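You operate a simulated robot arm through the tools that you are given. There is no shell and no other tool. Be economical: measure what you need, move in short steps, check, and stop when the job is done.

Carry out the task below with a simulated robot arm. There is one attempt and no reset: what you move stays moved.

TASK
Take the battery pack that says "early" from the top of the short table and leave it on the top of the small bench. Press the tare key of the blue scale two times. Put the 1 ml link from the top of the short table on the top of the grey scale and the 3 ml link on the lower shelf of the short table. Press the on key of the grey scale to switch it on. Put the black tape from the top of the long table on the worktop of the store and the white tape on the top of the small bench. Any order will do. Set down upright: battery pack, link.

Only the result counts: the job must be done as asked and must still hold three seconds after the hand-in. Knocking over, shifting, dropping, spilling or breaking anything else fails it.

THE ROBOT
A 7-joint arm with a three-finger gripper on a trunk, on a base that drives. Base frame: it is fixed to the floor where the robot stands at the start and does not move with it; the origin is under the middle of the robot, x ahead of it, y to its left, z up; the surface under the hand at the start is at about z = 0.86. Readings come in m, rad, newtons and seconds.
Its first joint turns from -2.897 to 2.897 rad. Places, roughly: battery pack [0.75, -0.25, 0.75]; link [0.75, 0, 0.75]; lower shelf of the short table [0.7, 0.1, 0.3]; on key of the grey scale [0.4, 0.5, 0.9]; tape [0.75, 0.75, 0.75]; tare key of the blue scale [0.5, 0.1, 0.9]; top of the grey scale [0.6, 0.4, 0.9]; top of the small bench (26x86 cm) [-1.72, -3.66, 0.88]; worktop of the store [-0.5, -3.7, 0.9]. Payload 2.69 kg.
Tool frame: the origin (TCP) lies between the finger pads and is the grasp point; the fingertips stand 0.029 m ahead of it; z points along the fingers, y is the line along which they close. The gripper opens to 0.12 m. The gripper's body begins 0.078 m behind the TCP.
Orientation is told as [roll, pitch, yaw] about the base's x, y, z axes, in that order, counted from this pose: with the fingers straight down and closing along the base's y, the tool's x points along the base's -x, its y along +y and its z along -z.

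THE INTERFACE
- The arm moves only by the tool move_arm. Its argument "steps" is a list of rows, each a list of 7 numbers: the shift along the tool's x, y, z in mm, then the turn, a rotation vector about the tool's x, y, z in rad, then the gripper command, from -1 (fully open) to 1 (shut), values between in proportion. In form: [[dx, dy, dz, rx, ry, rz, claw], ...]. A call has 1 to 10 rows; each row is the pose to reach, as a shift and turn from the pose commanded when the call began, along the tool's axes at that moment. A row lasts 0.2 s, in which the tool goes at most 0.05 m and 0.15 rad; a call with a longer step from one row to the next is refused whole, and so is a gripper value outside its range. Where a pose cannot be reached the arm comes as near as it can. A force on the tool above 40 N (or 10 N above the force at the start of the call, whichever is more), or a blocked arm, ends the call early, and 0.2 s more pass. Each finger halts on what it meets, pressing with about 22 N; the grip force reading is that of the motor and also rises with nothing between the fingers. The clock runs only during rows and for 0.2 s after the last one: add rows that repeat a pose to give the fingers time. It gives the time, the measured TCP pose, the force on the tool (base axes), the opening and the grip force at its end, in the units of the frame above (readings bear some noise), with the torque about the TCP (base axes, N m) and any sound that the robot's microphone picked up.
- Cameras (640 x 400 px; columns grow to the right, rows downward): "scene" is now at [0.3204, 0.2131, 1.256]; the picture's right is [0.21, -0.98, 0.01], its down [-0.50, -0.11, -0.86] and it looks along [0.84, 0.17, -0.52] (base axes); focal length 214 px, centre (320, 200). "wrist" rides on the gripper at [0.063, 0, -0.104] in the tool frame; the picture's right is [0.01, 1.00, 0.00], its down [-0.83, 0.00, -0.56] and it looks along [-0.56, 0.00, 0.83] (tool axes); focal length 275 px, centre (320, 200). There is no depth. A picture from a camera that has moved, and an enlarged one, comes with that camera's place and axes in the base frame and with its lens.
- get_image(camera): a new picture of that camera. It takes no simulated time.
- slide_trunk(by): slides the trunk up (or, below 0, down) by that many m; the arm and the scene camera ride with it, the base frame stays. It gives what a move gives, with no picture.
- drive_base(legs): drives the robot by 1 to 6 legs, each [ahead, left, turn to the left] in m, m and rad, along the robot's own axes; the way and the turn of a leg run together, so that a leg with both is an arc; at most 1.5 m and 3.142 rad a leg. The arm and the cameras ride along, it lands a little off, and it stops where it bumps. It gives what a move gives.
- head_to(pan, tilt): turns the head with the scene camera to pan (to the left, within 2.496 rad either way) and tilt (down, from -0.506 to 1.204), counted from straight ahead of the robot. It gives what a move gives.
- inspect(camera, box): a new picture of the part [left, top, right, bottom] of that camera's present view, enlarged. It takes no simulated time.
- job_done(): hands the job in; it is judged then, once.

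Go step by step. Nothing tells you exact positions but the pictures and the camera data: compare them with the known pose of the tool, close in by small moves and look again before you grip or let go. The budget is 186 turns and 144 pictures, counting those below and the enlarged ones. Unless the task says otherwise, let go and move clear before handing in.

The tools are called after "Request:" as a command line: name --pt "numbers of a row" for each row, then --argument value for the rest, lists and objects as JSON in quotes. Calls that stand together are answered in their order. move_arm: Moves the arm, as the interface text tells. Its arguments: {"type":"object","properties":{"steps":{"type":"array","items":{"type":"array","items":{"type":"number"}}}},"required":["steps"]} The other tools are called the same way: slide_trunk (by) slides the trunk up or down; drive_base (legs) drives the base; head_to (pan, tilt) turns the head that bears the scene camera; get_image (camera) takes a picture; inspect (camera, box) takes an enlarged picture of a part of a camera's view; job_done () hands the job in.

At the start:

```text
time: 0.0
eef_pos: [0.4914, 0.0923, 1.2506]
orientation: [0.001, -0.015, 0.004]
wrist_force: [0.0, 0.9, 0.1]
wrist_torque: [0.05, -0.04, 0.01]
opening: 0.12
finger_force: 0.1
trunk travel left (down, up): [-0.225, 0.361]
robot x, y, heading: [-0.0069, 0.0056, 0.002]
head pan, tilt: [0.202, 0.572]
```

scene: 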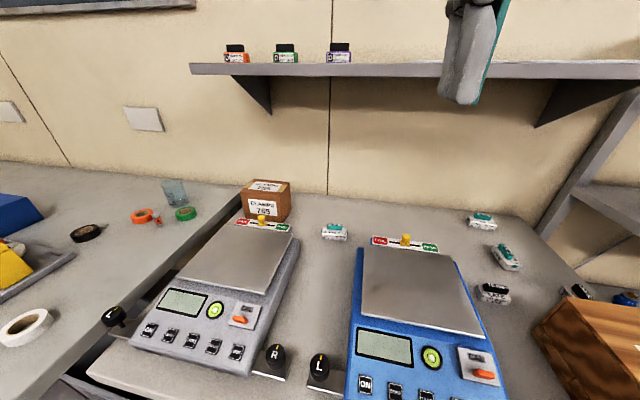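
wrist: 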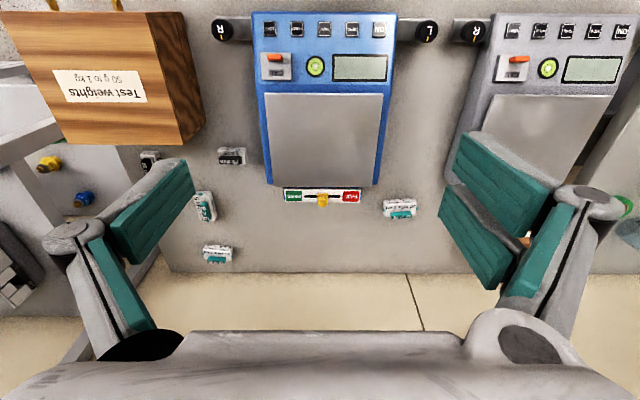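

I see two scales, with several small items (battery packs, links) on the short table and tapes on the long table to the left. I'll enlarge the pictures to read labels.

Request:
inspect --camera "scene" --box '[440, 200, 640, 325]'

Request:
inspect --camera "scene" --box '[120, 280, 520, 400]'

Request:
inspect --camera "wrist" --box '[130, 130, 430, 280]'

Request:
inspect --camera "scene" --box '[180, 30, 380, 155]'

```text
3.20 times, centred on (540, 262) of scene
camera zoom: at [0.3204, 0.2131, 1.256], right [0.21, -0.98, 0.01], down [-0.5, -0.11, -0.86], along [0.84, 0.17, -0.52], focal length 686 px, centre (-384, 0)
```

zoom: 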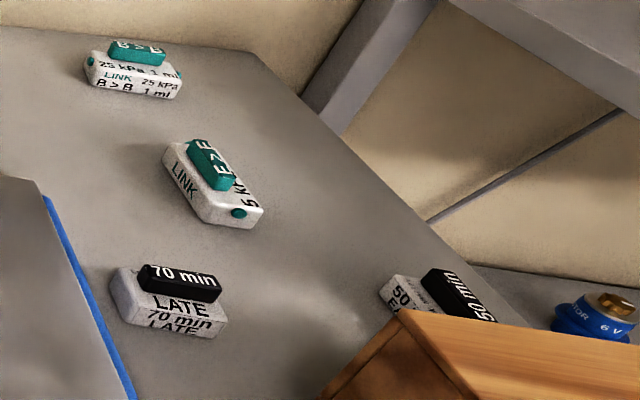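

```text
1.60 times, centred on (320, 340) of scene
camera zoom: at [0.3204, 0.2131, 1.256], right [0.21, -0.98, 0.01], down [-0.5, -0.11, -0.86], along [0.84, 0.17, -0.52], focal length 343 px, centre (320, -24)
```

zoom: 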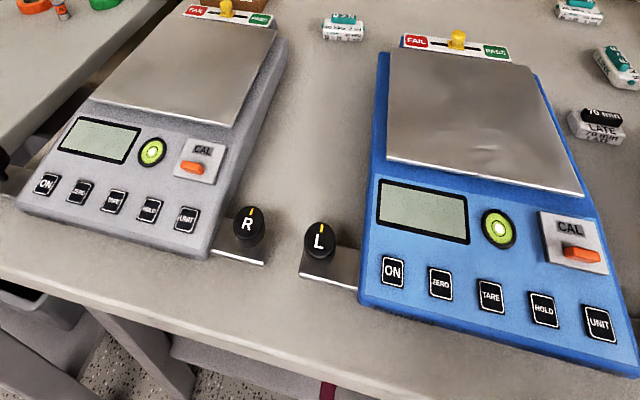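

```text
2.13 times, centred on (280, 205) of wrist
camera zoom: at [0.4269, 0.0918, 1.3549], right [-0.01, 1.0, 0.0], down [0.82, 0.01, 0.57], along [0.57, 0.01, -0.82], focal length 587 px, centre (405, 189)
```

zoom: 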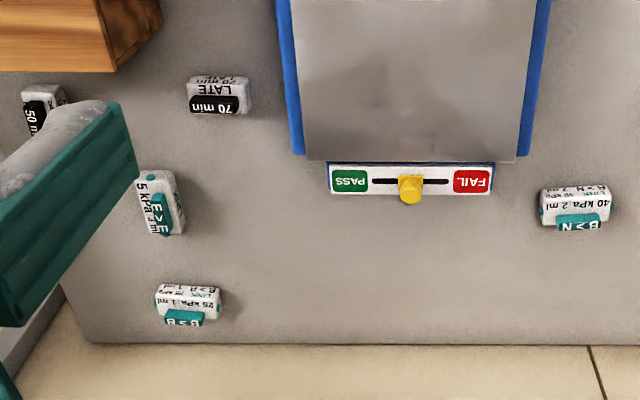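

```text
3.20 times, centred on (280, 92) of scene
camera zoom: at [0.3204, 0.2131, 1.256], right [0.21, -0.98, 0.01], down [-0.5, -0.11, -0.86], along [0.84, 0.17, -0.52], focal length 686 px, centre (448, 544)
```

zoom: 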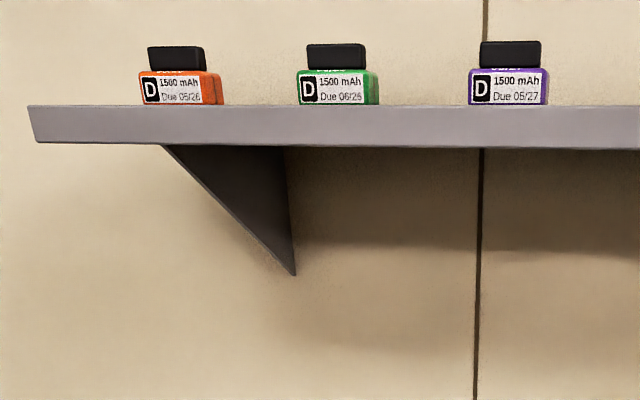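

The 1 ml link is B>B (far right), the middle one is probably 3 ml, and the "50 min" pack is probably "early". I'll start with the blue TARE key at about (0.45, 0.098, 0.90), lowering the closed gripper above it.

Request:
move_arm --pt "20 3 40 0 0 0 1" --pt "41 6 80 0 0 0 1" --pt "41 6 130 0 0 0 1" --pt "41 6 180 0 0 0 1" --pt "41 6 230 0 0 0 1" --pt "41 6 250 0 0 0 1" --pt "41 6 250 0 0 0 1"

Request:
get_image --camera "wrist"

Request:
get_image --camera "scene"

```text
time: 1.8
eef_pos: [0.4602, 0.1034, 0.9829]
orientation: [-0.001, 0.01, 0.013]
wrist_force: [0.5, -1.1, -0.3]
wrist_torque: [0.01, 0.0, 0.03]
opening: 0.0
finger_force: 21.8
trunk travel left (down, up): [-0.225, 0.361]
robot x, y, heading: [-0.0304, 0.0098, 0.007]
head pan, tilt: [0.202, 0.572]
stopped in row 7: the arm was blocked; the commanded pose is now the measured one
```

```text
137 pictures are left
camera wrist: at [0.3968, 0.1025, 1.089], right [-0.02, 1.0, 0.0], down [0.84, 0.01, 0.55], along [0.55, 0.01, -0.84], focal length 275 px, centre (320, 200)
```

wrist: 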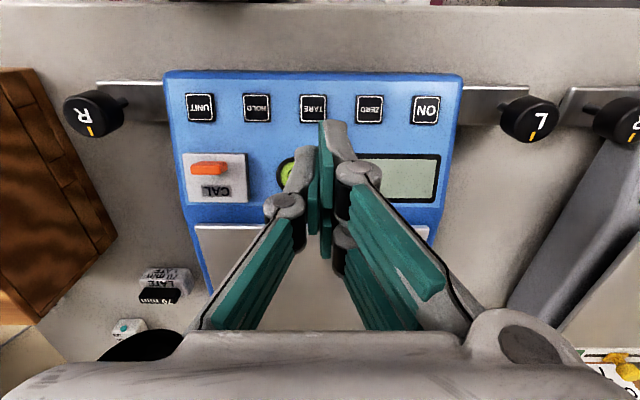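

```text
136 pictures are left
camera scene: at [0.3288, 0.218, 1.2416], right [0.21, -0.98, 0.0], down [-0.52, -0.11, -0.85], along [0.83, 0.18, -0.53], focal length 214 px, centre (320, 200)
```

scene: 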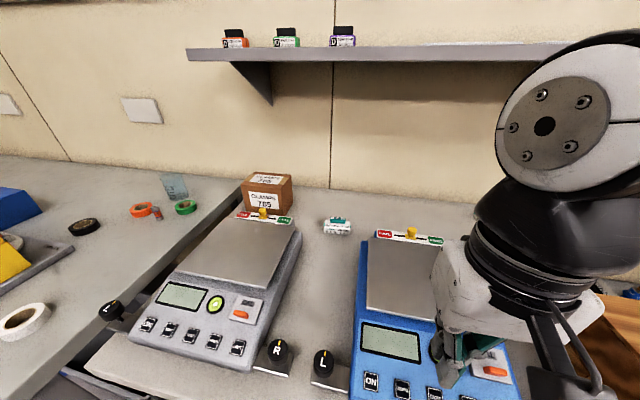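

The arm was blocked in free air and the base got pushed back a little, so some part of the arm or body is touching something. I'll back off upward and look around.

Request:
move_arm --pt "0 0 -40 0 0 0 1" --pt "0 0 -80 0 0 0 1" --pt "0 0 -80 0 0 0 1"

Request:
head_to --pan 0 --tilt 1.1

Request:
get_image --camera "scene"

```text
time: 2.6
eef_pos: [0.4603, 0.1058, 1.0655]
orientation: [-0.002, 0.006, 0.012]
wrist_force: [-0.4, 0.2, -0.8]
wrist_torque: [-0.02, 0.06, -0.02]
opening: 0.0001
finger_force: 21.8
trunk travel left (down, up): [-0.225, 0.361]
robot x, y, heading: [-0.0267, 0.0036, 0.01]
head pan, tilt: [0.202, 0.572]
```

```text
time: 3.5
eef_pos: [0.4607, 0.1043, 1.0663]
orientation: [-0.001, 0.008, 0.01]
wrist_force: [0.7, -0.2, 0.0]
wrist_torque: [-0.02, 0.0, -0.02]
opening: 0.0
finger_force: 21.9
trunk travel left (down, up): [-0.225, 0.361]
robot x, y, heading: [-0.0278, 0.0103, 0.011]
head pan, tilt: [0.0, 1.1]
```

```text
135 pictures are left
camera scene: at [0.3051, 0.2008, 1.2006], right [0.01, -1.0, 0.0], down [-0.89, -0.01, -0.46], along [0.46, 0.0, -0.89], focal length 214 px, centre (320, 200)
```

scene: 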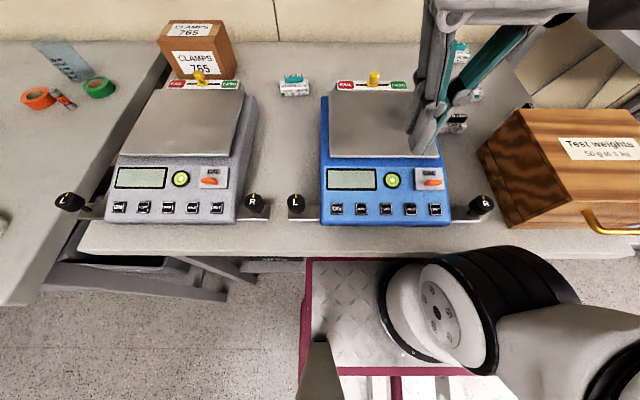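

The elbow hangs low near the table edge and was likely pressing on it. I'll raise the trunk and back away so the arm works more stretched out.

Request:
slide_trunk --by 0.2

Request:
drive_base --legs '[[-0.2, 0.0, 0.0]]'

Request:
get_image --camera "scene"

```text
time: 5.9
eef_pos: [0.5573, 0.1043, 1.1127]
orientation: [0.0, 0.033, 0.011]
wrist_force: [-0.2, 0.3, -0.2]
wrist_torque: [0.05, -0.01, -0.01]
opening: 0.0
finger_force: 22.3
trunk travel left (down, up): [-0.292, 0.294]
robot x, y, heading: [-0.0289, 0.0057, 0.009]
head pan, tilt: [0.0, 1.1]
stopped: the arm was blocked; the commanded pose is now the measured one
```

```text
time: 7.5
eef_pos: [0.3306, 0.1023, 1.1281]
orientation: [-0.001, 0.016, 0.01]
wrist_force: [0.4, -0.3, -0.2]
wrist_torque: [0.02, -0.01, -0.01]
opening: 0.0
finger_force: 22.0
trunk travel left (down, up): [-0.292, 0.294]
robot x, y, heading: [-0.2358, 0.0011, 0.007]
head pan, tilt: [0.0, 1.1]
```

```text
134 pictures are left
camera scene: at [0.0851, 0.1974, 1.2651], right [0.01, -1.0, 0.0], down [-0.89, -0.01, -0.45], along [0.45, 0.01, -0.89], focal length 214 px, centre (320, 200)
```

scene: 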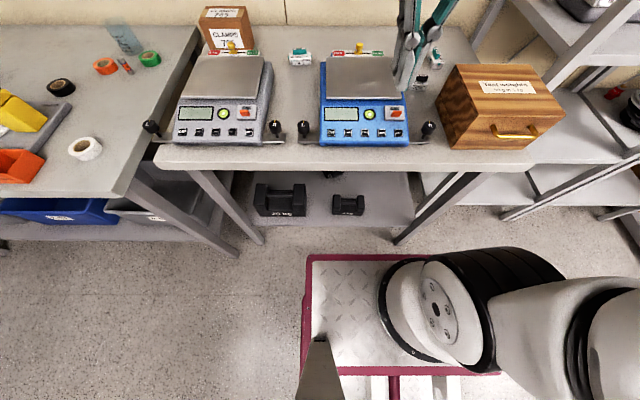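

Now clear of the table. I'll raise the trunk more so the elbow stays above the table level.

Request:
slide_trunk --by 0.2

Request:
move_arm --pt "-40 0 30 0 0 0 1" --pt "-80 0 60 0 0 0 1" --pt "-120 0 90 0 0 0 1" --pt "-120 0 130 0 0 0 1" --pt "-120 0 170 0 0 0 1" --pt "-120 0 200 0 0 0 1" --pt "-120 0 230 0 0 0 1"

Request:
get_image --camera "scene"

Request:
get_image --camera "wrist"

```text
time: 9.7
eef_pos: [0.3319, 0.1029, 1.3281]
orientation: [-0.001, 0.016, 0.01]
wrist_force: [0.6, 0.1, 0.2]
wrist_torque: [0.04, 0.0, 0.0]
opening: 0.0
finger_force: 21.9
trunk travel left (down, up): [-0.492, 0.094]
robot x, y, heading: [-0.2326, 0.0034, 0.007]
head pan, tilt: [0.0, 1.1]
```

```text
time: 11.3
eef_pos: [0.4471, 0.1033, 1.0945]
orientation: [0.0, 0.017, 0.011]
wrist_force: [-0.4, 0.3, 0.1]
wrist_torque: [0.03, -0.02, 0.02]
opening: 0.0
finger_force: 22.3
trunk travel left (down, up): [-0.492, 0.094]
robot x, y, heading: [-0.233, 0.0077, 0.017]
head pan, tilt: [0.0, 1.1]
```

```text
133 pictures are left
camera scene: at [-0.0402, 0.196, 1.4651], right [0.01, -1.0, 0.0], down [-0.89, -0.01, -0.45], along [0.45, 0.01, -0.89], focal length 214 px, centre (320, 200)
```

scene: 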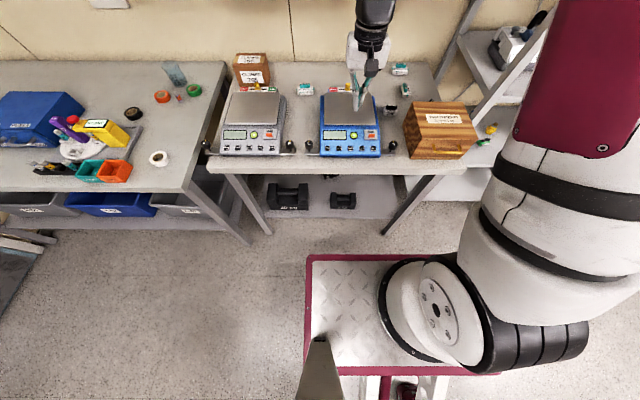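

```text
132 pictures are left
camera wrist: at [0.3844, 0.1019, 1.201], right [-0.02, 1.0, 0.0], down [0.84, 0.01, 0.54], along [0.54, 0.01, -0.84], focal length 275 px, centre (320, 200)
```

wrist: 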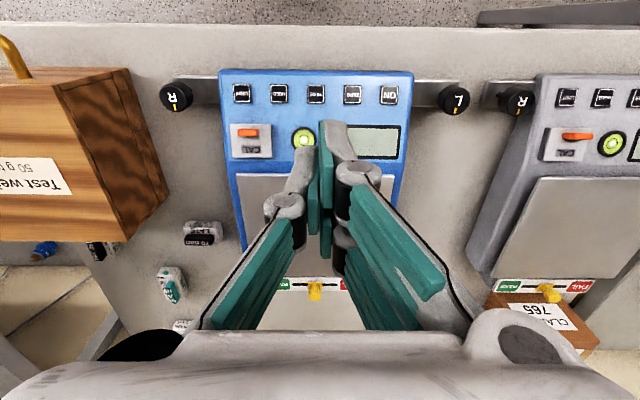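

The arm is free now, and TARE sits at about (0.447, 0.099, 0.90). I'll descend to just above it.

Request:
move_arm --pt "-5 -4 40 0 -0.017 0 1" --pt "-5 -4 80 0 -0.017 0 1" --pt "-5 -4 120 0 -0.017 0 1" --pt "-5 -4 145 0 -0.017 0 1" --pt "-5 -4 145 0 -0.017 0 1"

Request:
get_image --camera "wrist"

```text
time: 12.5
eef_pos: [0.452, 0.0988, 0.9483]
orientation: [0.0, -0.001, 0.011]
wrist_force: [-0.3, 0.2, 0.7]
wrist_torque: [0.0, 0.03, -0.01]
opening: 0.0
finger_force: 21.7
trunk travel left (down, up): [-0.492, 0.094]
robot x, y, heading: [-0.2366, 0.0055, 0.01]
head pan, tilt: [0.0, 1.1]
```

```text
131 pictures are left
camera wrist: at [0.3876, 0.0977, 1.0531], right [-0.02, 1.0, 0.0], down [0.83, 0.01, 0.56], along [0.56, 0.01, -0.83], focal length 275 px, centre (320, 200)
```

wrist: 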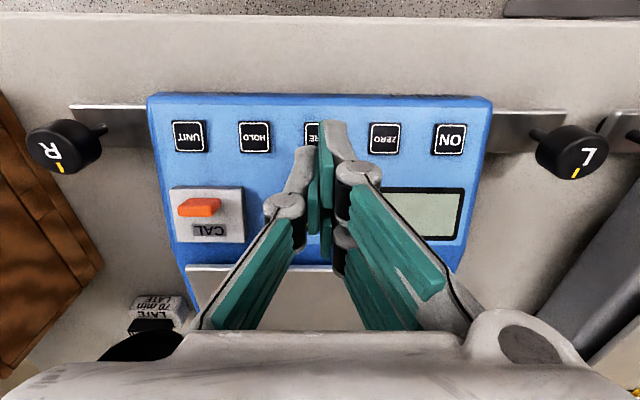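

The finger stands about 2 cm above TARE, 5 mm too far forward. I'll press gently and watch the force and sound.

Request:
move_arm --pt "5 0 10 0 0 0 1" --pt "5 0 17 0 0 0 1" --pt "5 0 20 0 0 0 1" --pt "5 0 22 0 0 0 1" --pt "5 0 24 0 0 0 1"

```text
time: 13.7
eef_pos: [0.4461, 0.0986, 0.9268]
orientation: [0.0, -0.001, 0.009]
wrist_force: [-0.3, -0.6, -0.2]
wrist_torque: [-0.01, 0.02, -0.04]
opening: 0.0
finger_force: 21.5
trunk travel left (down, up): [-0.492, 0.094]
robot x, y, heading: [-0.2355, 0.0029, 0.013]
head pan, tilt: [0.0, 1.1]
```

Request:
move_arm --pt "0 0 2 0 0 0 1" --pt "0 0 4 0 0 0 1" --pt "0 0 5 0 0 0 1"

Request:
inspect --camera "wrist" --box '[220, 60, 420, 185]'

```text
time: 14.5
eef_pos: [0.4473, 0.099, 0.9212]
orientation: [0.001, -0.001, 0.009]
wrist_force: [-1.2, 1.5, 2.8]
wrist_torque: [0.04, -0.02, 0.04]
opening: 0.0001
finger_force: 22.2
trunk travel left (down, up): [-0.492, 0.094]
robot x, y, heading: [-0.236, 0.0057, 0.01]
head pan, tilt: [0.0, 1.1]
heard: click
```

```text
3.20 times, centred on (320, 122) of wrist
camera zoom: at [0.3818, 0.098, 1.0272], right [-0.02, 1.0, 0.0], down [0.83, 0.01, 0.56], along [0.56, 0.01, -0.83], focal length 881 px, centre (320, 448)
```

zoom: 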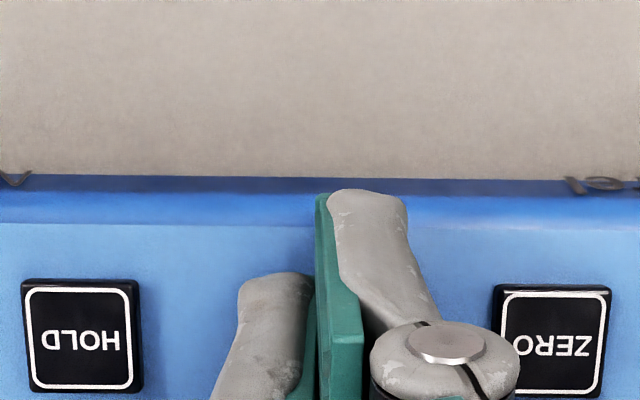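

One click was heard. I'll release fully and press a second time.

Request:
move_arm --pt "0 0 -6 0 0 0 1" --pt "0 0 -12 0 0 0 1" --pt "0 0 -12 0 0 0 1"

Request:
move_arm --pt "0 0 6 0 0 0 1" --pt "0 0 10 0 0 0 1" --pt "0 0 12 0 0 0 1"

Request:
move_arm --pt "0 0 -20 0 0 0 1" --pt "0 0 -60 0 0 0 1" --pt "0 0 -100 0 0 0 1" --pt "0 0 -120 0 0 0 1"

Request:
get_image --camera "wrist"

```text
time: 15.3
eef_pos: [0.4459, 0.0981, 0.9352]
orientation: [-0.001, 0.001, 0.011]
wrist_force: [0.0, 0.0, -0.1]
wrist_torque: [0.0, 0.03, -0.02]
opening: 0.0001
finger_force: 21.4
trunk travel left (down, up): [-0.492, 0.094]
robot x, y, heading: [-0.2381, 0.0044, 0.011]
head pan, tilt: [0.0, 1.1]
```

```text
time: 16.1
eef_pos: [0.4459, 0.0977, 0.9236]
orientation: [0.0, -0.002, 0.012]
wrist_force: [-0.3, -0.7, 3.6]
wrist_torque: [-0.02, -0.07, 0.0]
opening: 0.0001
finger_force: 22.1
trunk travel left (down, up): [-0.492, 0.094]
robot x, y, heading: [-0.2336, 0.0058, 0.011]
head pan, tilt: [0.0, 1.1]
heard: click
```

```text
time: 17.1
eef_pos: [0.4456, 0.099, 1.0429]
orientation: [0.001, 0.002, 0.011]
wrist_force: [0.6, -0.3, -0.7]
wrist_torque: [0.0, 0.02, -0.04]
opening: 0.0001
finger_force: 21.5
trunk travel left (down, up): [-0.492, 0.094]
robot x, y, heading: [-0.2341, 0.0052, 0.012]
head pan, tilt: [0.0, 1.1]
```

```text
129 pictures are left
camera wrist: at [0.3815, 0.0983, 1.1476], right [-0.02, 1.0, 0.0], down [0.83, 0.01, 0.56], along [0.56, 0.01, -0.83], focal length 275 px, centre (320, 200)
```

wrist: 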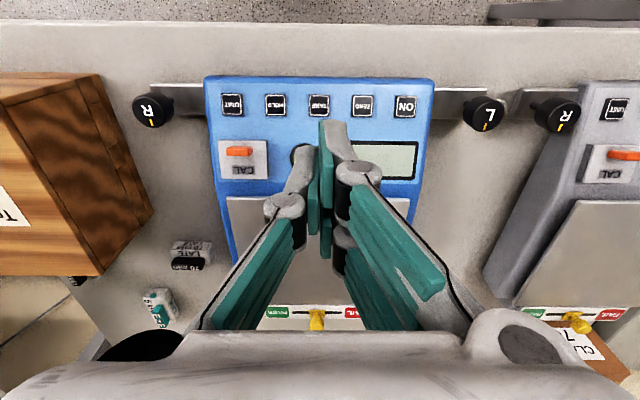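

Two clicks heard. Next I move left to the grey scale's ON key at about (0.447, 0.52, 0.90).

Request:
move_arm --pt "0 47 0 0 0 0 1" --pt "0 94 0 0 0 0 1" --pt "0 141 0 0 0 0 1" --pt "0 188 0 0 0 0 1" --pt "0 235 0 0 0 0 1" --pt "0 282 0 0 0 0 1" --pt "0 329 0 0 0 0 1" --pt "0 376 0 0 0 0 1" --pt "0 415 0 0 0 0 1" --pt "0 415 0 0 0 0 1"

Request:
get_image --camera "wrist"

```text
time: 19.3
eef_pos: [0.4436, 0.5151, 1.0412]
orientation: [0.0, 0.001, 0.012]
wrist_force: [0.4, 0.5, -0.4]
wrist_torque: [0.01, 0.02, -0.03]
opening: 0.0
finger_force: 22.2
trunk travel left (down, up): [-0.492, 0.094]
robot x, y, heading: [-0.2327, 0.0049, 0.01]
head pan, tilt: [0.0, 1.1]
```

```text
128 pictures are left
camera wrist: at [0.3792, 0.5141, 1.148], right [-0.02, 1.0, 0.0], down [0.83, 0.01, 0.56], along [0.56, 0.01, -0.83], focal length 275 px, centre (320, 200)
```

wrist: 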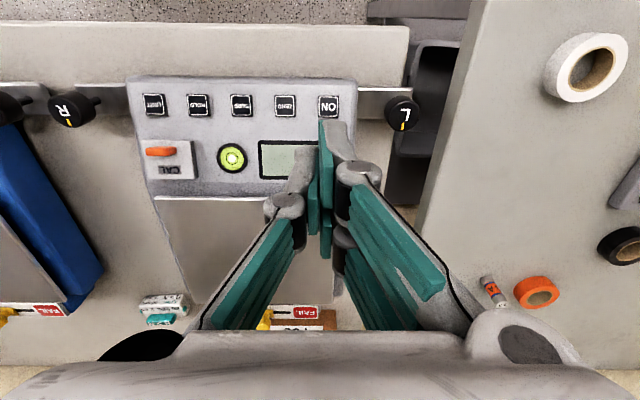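

ON is at about (0.446, 0.522). I descend and press it, watching for a click.

Request:
move_arm --pt "-2 7 40 0 0 0 1" --pt "-2 7 80 0 0 0 1" --pt "-2 7 105 0 0 0 1" --pt "-2 7 112 0 0 0 1" --pt "-2 7 116 0 0 0 1" --pt "-2 7 119 0 0 0 1"

Request:
inspect --camera "wrist" --box '[160, 60, 480, 260]'

```text
time: 20.7
eef_pos: [0.445, 0.5214, 0.9225]
orientation: [0.001, -0.002, 0.01]
wrist_force: [0.0, -0.6, 0.6]
wrist_torque: [-0.04, -0.07, -0.03]
opening: 0.0
finger_force: 21.6
trunk travel left (down, up): [-0.492, 0.094]
robot x, y, heading: [-0.2378, 0.0038, 0.009]
head pan, tilt: [0.0, 1.1]
heard: click
```

```text
2.00 times, centred on (320, 160) of wrist
camera zoom: at [0.3798, 0.5202, 1.0277], right [-0.02, 1.0, 0.0], down [0.83, 0.01, 0.56], along [0.56, 0.01, -0.83], focal length 551 px, centre (320, 280)
```

zoom: 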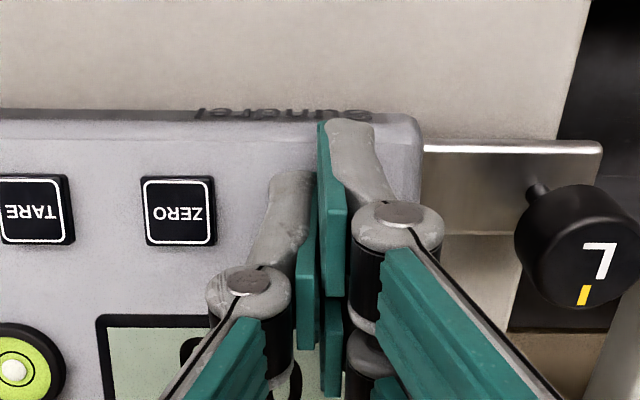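

Click heard. I'll lift off and check the grey display.

Request:
move_arm --pt "0 0 -20 0 0 0 1" --pt "0 0 -60 0 0 0 1" --pt "0 0 -110 0 0 0 1" --pt "0 0 -160 0 0 0 1" --pt "0 0 -200 0 0 0 -1" --pt "0 0 -200 0 0 0 -1"

Request:
get_image --camera "wrist"

Request:
inspect --camera "scene" --box '[200, 50, 480, 225]'

```text
time: 22.1
eef_pos: [0.4431, 0.5232, 1.1236]
orientation: [0.001, 0.0, 0.011]
wrist_force: [-0.5, -0.8, -0.8]
wrist_torque: [-0.01, -0.01, -0.01]
opening: 0.1198
finger_force: 0.0
trunk travel left (down, up): [-0.492, 0.094]
robot x, y, heading: [-0.2346, 0.0025, 0.009]
head pan, tilt: [0.0, 1.1]
```

```text
126 pictures are left
camera wrist: at [0.3795, 0.5219, 1.2282], right [-0.02, 1.0, 0.0], down [0.83, 0.01, 0.56], along [0.56, 0.01, -0.83], focal length 275 px, centre (320, 200)
```

wrist: 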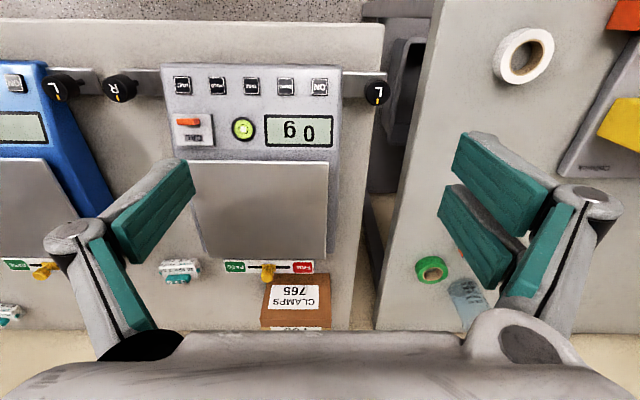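

```text
2.29 times, centred on (340, 138) of scene
camera zoom: at [-0.04, 0.1962, 1.4651], right [0.01, -1.0, 0.0], down [-0.89, -0.01, -0.45], along [0.45, 0.0, -0.89], focal length 490 px, centre (274, 343)
```

zoom: 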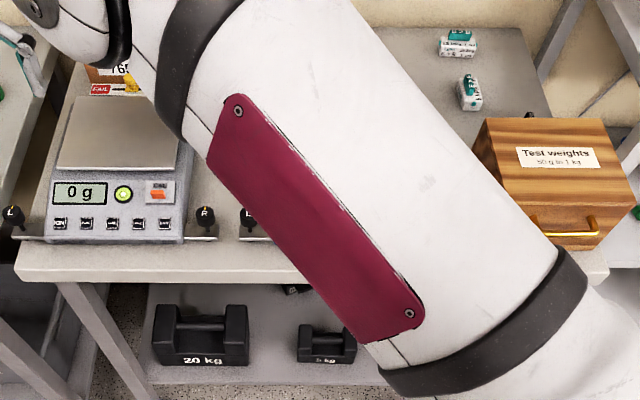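

The grey scale now shows 0 g. Next I bring the hand to the right, toward the 1 ml link at about (0.90, -0.14), driving ahead for reach.

Request:
move_arm --pt "0 -50 -10 0 0 0 -1" --pt "0 -100 -20 0 0 0 -1" --pt "0 -150 -30 0 0 0 -1" --pt "0 -200 -30 0 0 0 -1" --pt "0 -250 -30 0 0 0 -1" --pt "0 -300 -30 0 0 0 -1" --pt "0 -350 -30 0 0 0 -1" --pt "0 -400 -30 0 0 0 -1" --pt "0 -450 -30 0 0 0 -1" --pt "0 -500 -30 0 0 0 -1"

Request:
drive_base --legs '[[0.22, 0, 0]]'

Request:
get_image --camera "wrist"

Request:
get_image --camera "scene"

```text
refused: row 1 steps farther than a row can; nothing moved
```

```text
time: 23.8
eef_pos: [0.6622, 0.527, 1.1232]
orientation: [-0.001, -0.001, 0.014]
wrist_force: [-0.4, 0.1, -0.2]
wrist_torque: [0.0, -0.03, -0.01]
opening: 0.1197
finger_force: 0.0
trunk travel left (down, up): [-0.492, 0.094]
robot x, y, heading: [-0.0132, 0.0095, 0.016]
head pan, tilt: [0.0, 1.1]
```

```text
124 pictures are left
camera wrist: at [0.5986, 0.5264, 1.2279], right [-0.02, 1.0, 0.0], down [0.83, 0.02, 0.56], along [0.56, 0.01, -0.83], focal length 275 px, centre (320, 200)
```

wrist: 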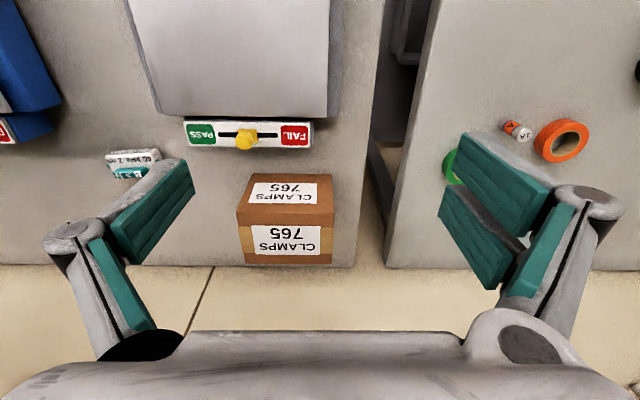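

```text
123 pictures are left
camera scene: at [0.1799, 0.1994, 1.4651], right [0.01, -1.0, 0.0], down [-0.89, -0.01, -0.45], along [0.45, 0.01, -0.89], focal length 214 px, centre (320, 200)
```

scene: 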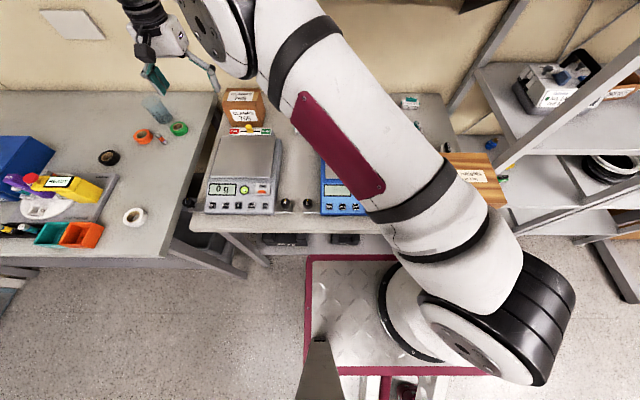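

The drive went through though the arm move was refused; nothing was touched. Now I sweep the hand right in smaller steps.

Request:
move_arm --pt "0 -45 -10 0 0 0 -1" --pt "0 -90 -20 0 0 0 -1" --pt "0 -138 -20 0 0 0 -1" --pt "0 -186 -20 0 0 0 -1" --pt "0 -234 -20 0 0 0 -1" --pt "0 -282 -20 0 0 0 -1" --pt "0 -330 -20 0 0 0 -1" --pt "0 -378 -20 0 0 0 -1" --pt "0 -426 -20 0 0 0 -1" --pt "0 -474 -20 0 0 0 -1"

Request:
move_arm --pt "-30 -38 0 0 0 0 -1" --pt "-60 -76 0 0 0 0 -1" --pt "-90 -114 0 0 0 0 -1" --pt "-120 -152 0 0 0 0 -1" --pt "-150 -190 0 0 0 0 -1" --pt "-150 -190 0 0 0 0 -1"

Request:
get_image --camera "wrist"

Request:
get_image --camera "scene"

```text
time: 26.0
eef_pos: [0.6687, 0.0544, 1.1449]
orientation: [0.001, -0.002, 0.013]
wrist_force: [0.6, 1.2, 0.6]
wrist_torque: [-0.08, 0.0, -0.02]
opening: 0.1201
finger_force: 0.1
trunk travel left (down, up): [-0.492, 0.094]
robot x, y, heading: [-0.0124, 0.0068, 0.015]
head pan, tilt: [0.0, 1.1]
```

```text
time: 26.7
eef_pos: [0.7407, -0.0364, 1.1458]
orientation: [0.006, 0.015, 0.023]
wrist_force: [-26.8, 4.3, 12.4]
wrist_torque: [-0.74, -3.89, -0.19]
opening: 0.1198
finger_force: 0.0
trunk travel left (down, up): [-0.492, 0.094]
robot x, y, heading: [-0.0154, 0.0054, 0.012]
head pan, tilt: [0.0, 1.1]
stopped in row 3: the force on the tool passed its limit at 89 N (the readings are from after the stop); the commanded pose is now the measured one
```

```text
122 pictures are left
camera wrist: at [0.6779, -0.0385, 1.2515], right [-0.03, 1.0, 0.01], down [0.84, 0.02, 0.54], along [0.54, 0.02, -0.84], focal length 275 px, centre (320, 200)
```

wrist: 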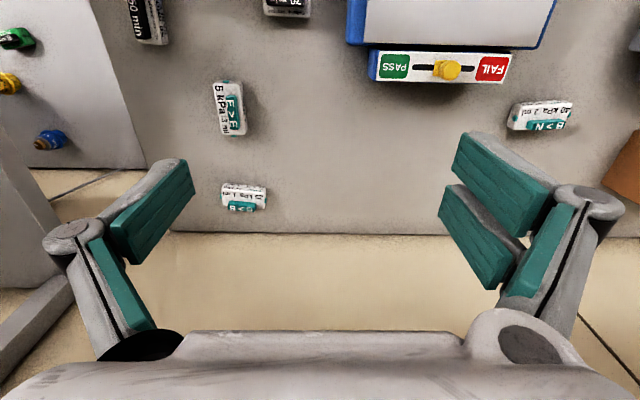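

```text
121 pictures are left
camera scene: at [0.1773, 0.1998, 1.4656], right [0.01, -1.0, 0.0], down [-0.89, -0.01, -0.46], along [0.46, 0.01, -0.89], focal length 214 px, centre (320, 200)
```

scene: 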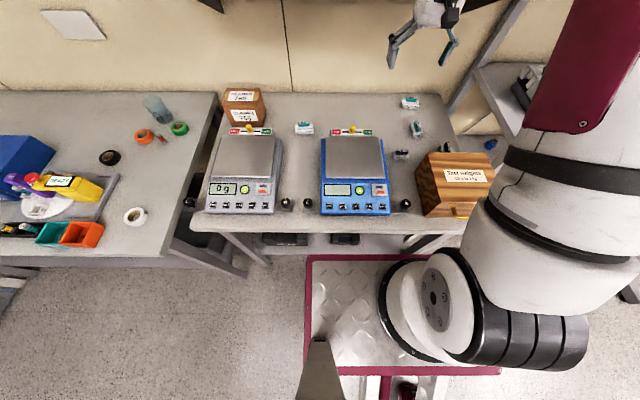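

The hand ran into the wall shelf's front edge, so the shelf overhangs the rear of the table from about x = 0.8. I'll back off and check nothing on the shelf moved.

Request:
move_arm --pt "40 0 0 0 0 0 -1" --pt "80 0 0 0 0 0 -1" --pt "120 0 0 0 0 0 -1" --pt "120 0 0 0 0 0 -1"

Request:
head_to --pan 0 --tilt 0.45

Request:
get_image --camera "scene"

```text
time: 27.7
eef_pos: [0.6229, -0.0405, 1.1464]
orientation: [0.007, 0.016, 0.021]
wrist_force: [-0.3, 0.5, -0.1]
wrist_torque: [0.01, 0.04, 0.02]
opening: 0.1204
finger_force: 0.1
trunk travel left (down, up): [-0.492, 0.094]
robot x, y, heading: [-0.0148, 0.0066, 0.014]
head pan, tilt: [0.0, 1.1]
```

```text
time: 28.8
eef_pos: [0.6229, -0.0384, 1.1467]
orientation: [0.008, 0.018, 0.023]
wrist_force: [-0.2, -0.2, 0.3]
wrist_torque: [-0.02, -0.01, 0.0]
opening: 0.12
finger_force: 0.1
trunk travel left (down, up): [-0.492, 0.094]
robot x, y, heading: [-0.0177, 0.0084, 0.011]
head pan, tilt: [0.0, 0.45]
```

```text
120 pictures are left
camera scene: at [0.2087, 0.1998, 1.5172], right [0.01, -1.0, 0.0], down [-0.44, -0.01, -0.9], along [0.9, 0.01, -0.44], focal length 214 px, centre (320, 200)
```

scene: 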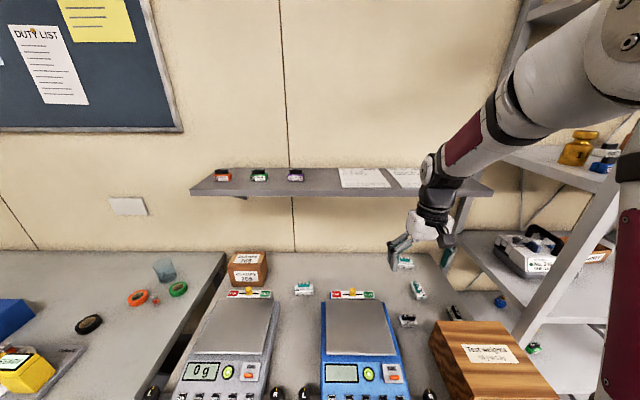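

Nothing fell. The 1 ml link (0.907, -0.147) lies under the shelf, so I'll tilt the fingers forward by about 0.6 rad and approach low from the front.

Request:
move_arm --pt "0 -20 0 0 -0.14 0 -1" --pt "0 -40 0 0 -0.28 0 -1" --pt "-10 -60 20 0 -0.42 0 -1" --pt "-30 -85 40 0 -0.56 0 -1" --pt "-55 -107 65 0 -0.6 0 -1" --pt "-78 -107 97 0 -0.6 0 -1" --pt "-78 -107 97 0 -0.6 0 -1"

Request:
get_image --camera "wrist"

Request:
get_image --camera "scene"

```text
time: 30.4
eef_pos: [0.7014, -0.1437, 1.0446]
orientation: [0.008, -0.582, 0.017]
wrist_force: [0.1, 0.0, -0.5]
wrist_torque: [-0.02, 0.02, -0.01]
opening: 0.1201
finger_force: 0.1
trunk travel left (down, up): [-0.492, 0.094]
robot x, y, heading: [-0.0159, 0.0065, 0.015]
head pan, tilt: [0.0, 0.45]
```

```text
119 pictures are left
camera wrist: at [0.5912, -0.1467, 1.0994], right [-0.03, 1.0, 0.0], down [0.39, 0.01, 0.92], along [0.92, 0.03, -0.39], focal length 275 px, centre (320, 200)
```

wrist: 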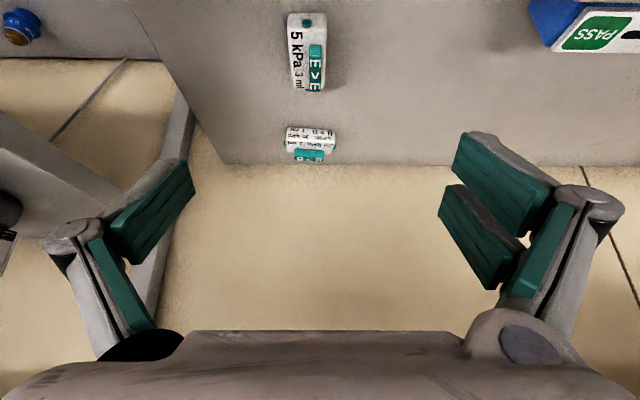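

```text
118 pictures are left
camera scene: at [0.2086, 0.1998, 1.5173], right [0.01, -1.0, 0.0], down [-0.44, -0.01, -0.9], along [0.9, 0.01, -0.44], focal length 214 px, centre (320, 200)
```

scene: 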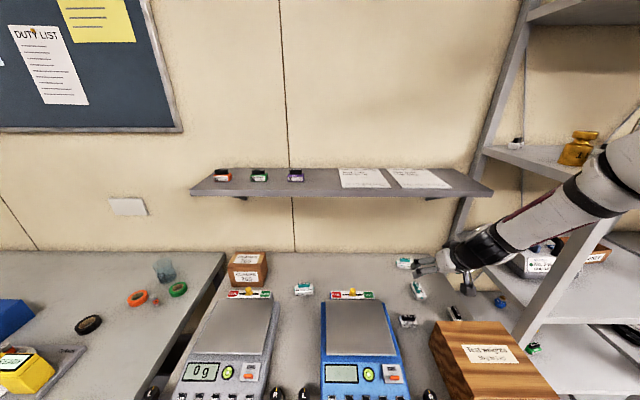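

The middle link reads "5 kPa 3 ml", confirmed; the 1 ml link's centre works out to about (0.915, -0.150, 0.875). I move closer under the shelf and look again.

Request:
move_arm --pt "-17 -3 37 0 0 0 -1" --pt "-35 -6 74 0 0 0 -1" --pt "-52 -8 111 0 0 0 -1" --pt "-69 -8 147 0 0 0 -1" --pt "-69 -8 147 0 0 0 -1"

Request:
get_image --camera "wrist"

Request:
inspect --camera "scene" --box '[340, 160, 580, 310]'

```text
time: 31.6
eef_pos: [0.8412, -0.1513, 0.9623]
orientation: [0.008, -0.582, 0.018]
wrist_force: [0.3, 0.6, 0.4]
wrist_torque: [-0.02, 0.01, 0.01]
opening: 0.12
finger_force: 0.1
trunk travel left (down, up): [-0.492, 0.094]
robot x, y, heading: [-0.0148, 0.0061, 0.014]
head pan, tilt: [0.0, 0.45]
```

```text
117 pictures are left
camera wrist: at [0.73, -0.1534, 1.0154], right [-0.03, 1.0, 0.0], down [0.39, 0.01, 0.92], along [0.92, 0.03, -0.39], focal length 275 px, centre (320, 200)
```

wrist: 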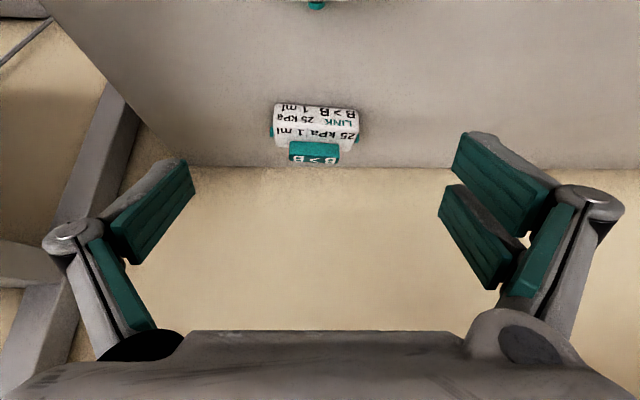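

```text
2.67 times, centred on (460, 235) of scene
camera zoom: at [0.2086, 0.1998, 1.5173], right [0.01, -1.0, 0.0], down [-0.44, -0.01, -0.9], along [0.9, 0.01, -0.44], focal length 572 px, centre (-53, 107)
```

zoom: 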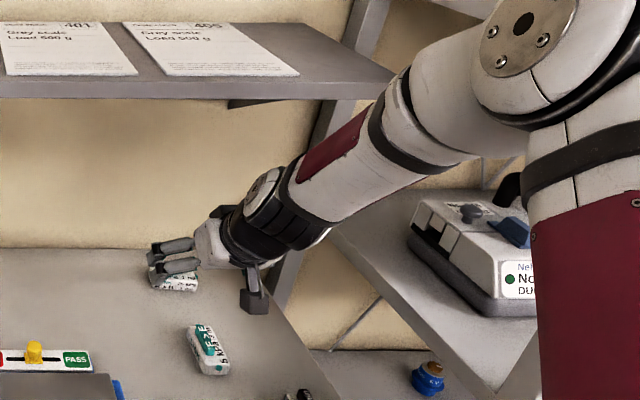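

The link body spans roughly z 0.855–0.888, centre (0.92, -0.150). I advance along the fingers to straddle it, then look before closing.

Request:
move_arm --pt "-7 1 34 0 0 0 -1" --pt "-14 1 67 0 0 0 -1" --pt "-21 1 90 0 0 0 -1" --pt "-21 1 100 0 0 0 -1" --pt "-21 1 100 0 0 0 -1"

Request:
get_image --camera "wrist"

Request:
inspect --camera "scene" --box '[340, 160, 580, 310]'

```text
time: 32.8
eef_pos: [0.9133, -0.147, 0.8904]
orientation: [0.008, -0.583, 0.017]
wrist_force: [-0.1, 0.6, -0.8]
wrist_torque: [0.01, -0.03, -0.02]
opening: 0.1201
finger_force: 0.1
trunk travel left (down, up): [-0.492, 0.094]
robot x, y, heading: [-0.0118, 0.0101, 0.01]
head pan, tilt: [0.0, 0.45]
```

```text
115 pictures are left
camera wrist: at [0.8026, -0.1496, 0.9431], right [-0.03, 1.0, 0.0], down [0.39, 0.01, 0.92], along [0.92, 0.03, -0.39], focal length 275 px, centre (320, 200)
```

wrist: 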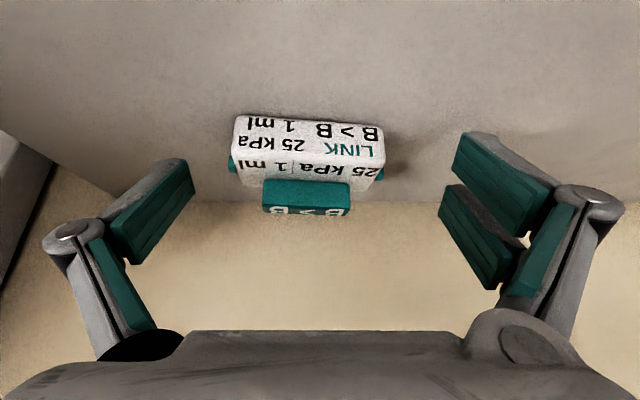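

```text
2.67 times, centred on (460, 235) of scene
camera zoom: at [0.2087, 0.1998, 1.5173], right [0.01, -1.0, 0.0], down [-0.44, -0.01, -0.9], along [0.9, 0.01, -0.44], focal length 572 px, centre (-53, 107)
```

zoom: 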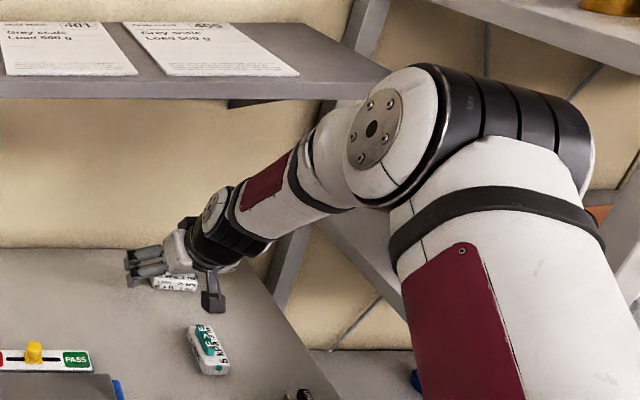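

The body is lower than I thought (z ≈ 0.855–0.878), offset 7 mm to the right. I shift, lower a few mm and close.

Request:
move_arm --pt "2 -4 3 0 0 0 -1" --pt "3 -6 5 0 0 0 -1"

Request:
move_arm --pt "0 0 0 0 0 0 0" --pt "0 0 0 0 0 0 0.6" --pt "0 0 0 0 0 0 0.6" --pt "0 0 0 0 0 0 0.6"

Request:
get_image --camera "wrist"

```text
time: 33.4
eef_pos: [0.9136, -0.1519, 0.883]
orientation: [0.007, -0.584, 0.018]
wrist_force: [-0.3, 0.0, -0.2]
wrist_torque: [0.01, 0.0, 0.01]
opening: 0.12
finger_force: 0.1
trunk travel left (down, up): [-0.492, 0.094]
robot x, y, heading: [-0.0141, 0.0082, 0.013]
head pan, tilt: [0.0, 0.45]
```

```text
time: 33.9
eef_pos: [0.9174, -0.1451, 0.8937]
orientation: [0.014, -0.596, 0.016]
wrist_force: [-7.0, 7.8, 29.5]
wrist_torque: [1.4, 0.45, 0.32]
opening: 0.0675
finger_force: 21.9
trunk travel left (down, up): [-0.492, 0.094]
robot x, y, heading: [-0.0122, 0.0061, 0.012]
head pan, tilt: [0.0, 0.45]
stopped in row 2: the force on the tool passed its limit at 44 N (the readings are from after the stop); the commanded pose is now the measured one
```

```text
113 pictures are left
camera wrist: at [0.8057, -0.1487, 0.9448], right [-0.03, 1.0, 0.01], down [0.38, 0.0, 0.93], along [0.93, 0.03, -0.38], focal length 275 px, centre (320, 200)
```

wrist: 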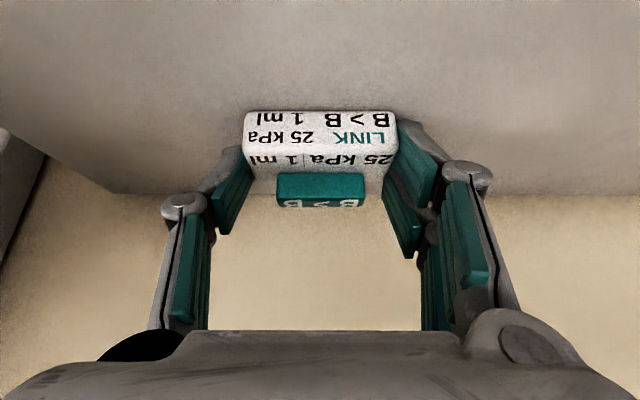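

The fingers have gripped the link (opening 0.0675) and the tips rest on the table, easing the arm up a little. I keep the grip and lift slightly.

Request:
move_arm --pt "-2 0 -3 0 0 0 1" --pt "-8 0 -12 0 0 0 1" --pt "-16 0 -25 0 0 0 1" --pt "-16 0 -25 0 0 0 1"

Request:
get_image --camera "wrist"

```text
time: 34.9
eef_pos: [0.9144, -0.1479, 0.9179]
orientation: [0.013, -0.585, 0.017]
wrist_force: [-0.9, -0.4, 0.3]
wrist_torque: [0.02, 0.0, -0.01]
opening: 0.0675
finger_force: 22.6
trunk travel left (down, up): [-0.492, 0.094]
robot x, y, heading: [-0.017, 0.0085, 0.016]
head pan, tilt: [0.0, 0.45]
```

```text
112 pictures are left
camera wrist: at [0.8035, -0.1519, 0.9697], right [-0.03, 1.0, 0.01], down [0.39, 0.0, 0.92], along [0.92, 0.03, -0.39], focal length 275 px, centre (320, 200)
```

wrist: 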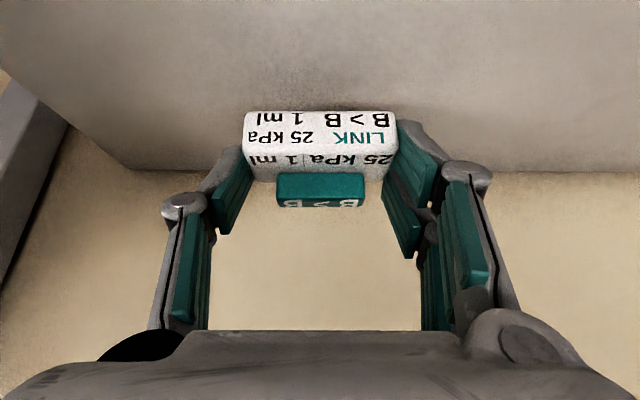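

The link is held level. I lift it over the 3 ml link and withdraw from under the shelf, keeping the tilt.

Request:
move_arm --pt "-25 0 -38 0 0 0 1" --pt "-5 12 -75 0 0 0 1" --pt "15 28 -112 0 0 0 1" --pt "34 46 -149 0 0 0 1" --pt "54 64 -186 0 0 0 1" --pt "73 82 -222 0 0 0 1" --pt "92 100 -259 0 0 0 1"

Request:
get_image --camera "wrist"

Request:
get_image --camera "scene"

```text
time: 36.5
eef_pos: [0.6953, -0.0569, 1.0819]
orientation: [0.013, -0.586, 0.016]
wrist_force: [0.4, -0.4, -1.6]
wrist_torque: [-0.01, -0.01, -0.05]
opening: 0.0673
finger_force: 22.0
trunk travel left (down, up): [-0.492, 0.094]
robot x, y, heading: [-0.0089, 0.0054, 0.013]
head pan, tilt: [0.0, 0.45]
```

```text
111 pictures are left
camera wrist: at [0.5834, -0.06, 1.1351], right [-0.03, 1.0, 0.01], down [0.39, 0.0, 0.92], along [0.92, 0.03, -0.39], focal length 275 px, centre (320, 200)
```

wrist: 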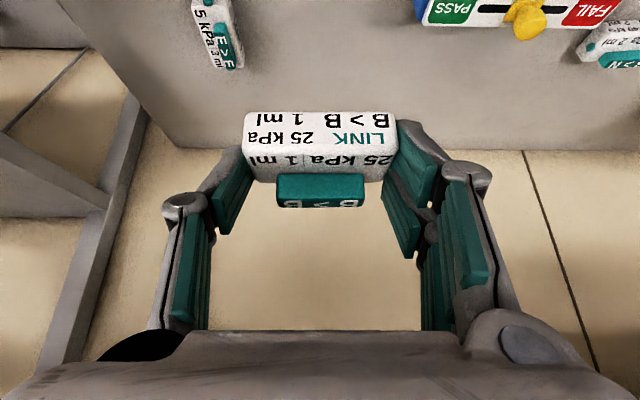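

```text
110 pictures are left
camera scene: at [0.2091, 0.1996, 1.5172], right [0.01, -1.0, 0.0], down [-0.44, -0.01, -0.9], along [0.9, 0.01, -0.44], focal length 214 px, centre (320, 200)
```

scene: 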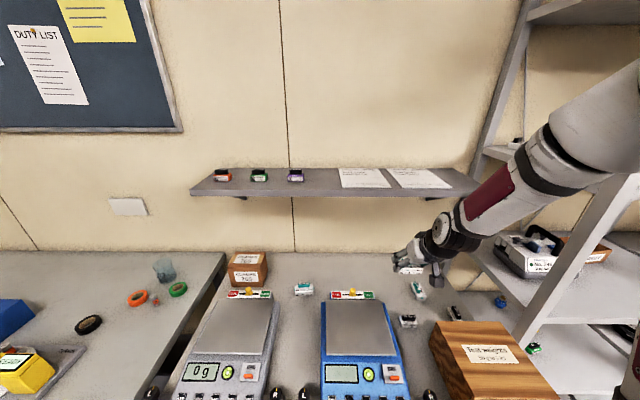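

Clear of the shelf. I carry the link left, above the grey scale's pan.

Request:
move_arm --pt "8 47 -3 0 0 0 1" --pt "16 94 -6 0 0 0 1" --pt "24 141 -9 0 0 0 1" --pt "32 188 -12 0 0 0 1" --pt "40 235 -15 0 0 0 1" --pt "48 282 -18 0 0 0 1" --pt "56 329 -21 0 0 0 1" --pt "64 376 -24 0 0 0 1" --pt "72 423 -27 0 0 0 1" --pt "80 470 -30 0 0 0 1"

Request:
move_arm --pt "0 25 0 0 0 0 1" --pt "0 25 0 0 0 0 1"

Request:
get_image --camera "wrist"

Request:
get_image --camera "scene"

```text
time: 38.7
eef_pos: [0.6014, 0.4128, 1.0706]
orientation: [0.017, -0.585, 0.008]
wrist_force: [-1.2, -0.6, -0.1]
wrist_torque: [0.01, 0.05, 0.02]
opening: 0.0674
finger_force: 21.9
trunk travel left (down, up): [-0.492, 0.094]
robot x, y, heading: [-0.0133, 0.0054, 0.016]
head pan, tilt: [0.0, 0.45]
```

```text
time: 39.3
eef_pos: [0.598, 0.4386, 1.0699]
orientation: [0.013, -0.586, 0.017]
wrist_force: [-0.6, -0.2, -0.9]
wrist_torque: [-0.01, -0.03, 0.03]
opening: 0.0677
finger_force: 21.5
trunk travel left (down, up): [-0.492, 0.094]
robot x, y, heading: [-0.0126, 0.0067, 0.013]
head pan, tilt: [0.0, 0.45]
```

```text
109 pictures are left
camera wrist: at [0.4867, 0.4357, 1.1226], right [-0.03, 1.0, 0.01], down [0.38, 0.0, 0.92], along [0.92, 0.03, -0.38], focal length 275 px, centre (320, 200)
```

wrist: 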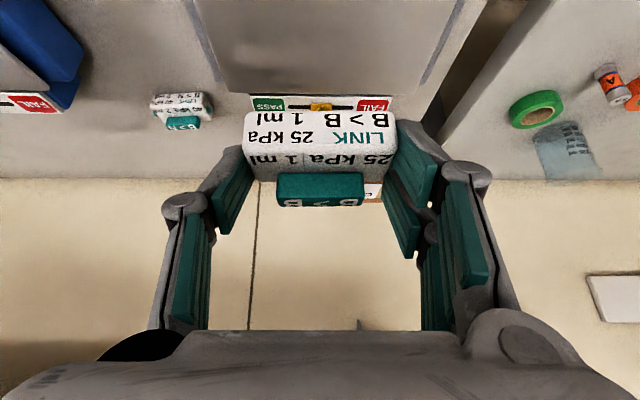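

```text
108 pictures are left
camera scene: at [0.2079, 0.2055, 1.5155], right [0.07, -1.0, 0.0], down [-0.45, -0.03, -0.89], along [0.89, 0.07, -0.45], focal length 214 px, centre (320, 200)
```

scene: 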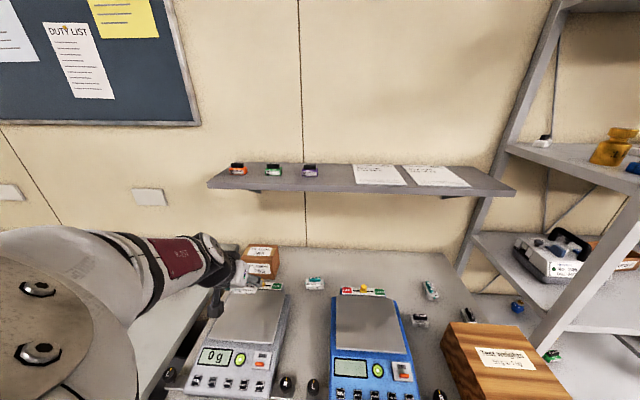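

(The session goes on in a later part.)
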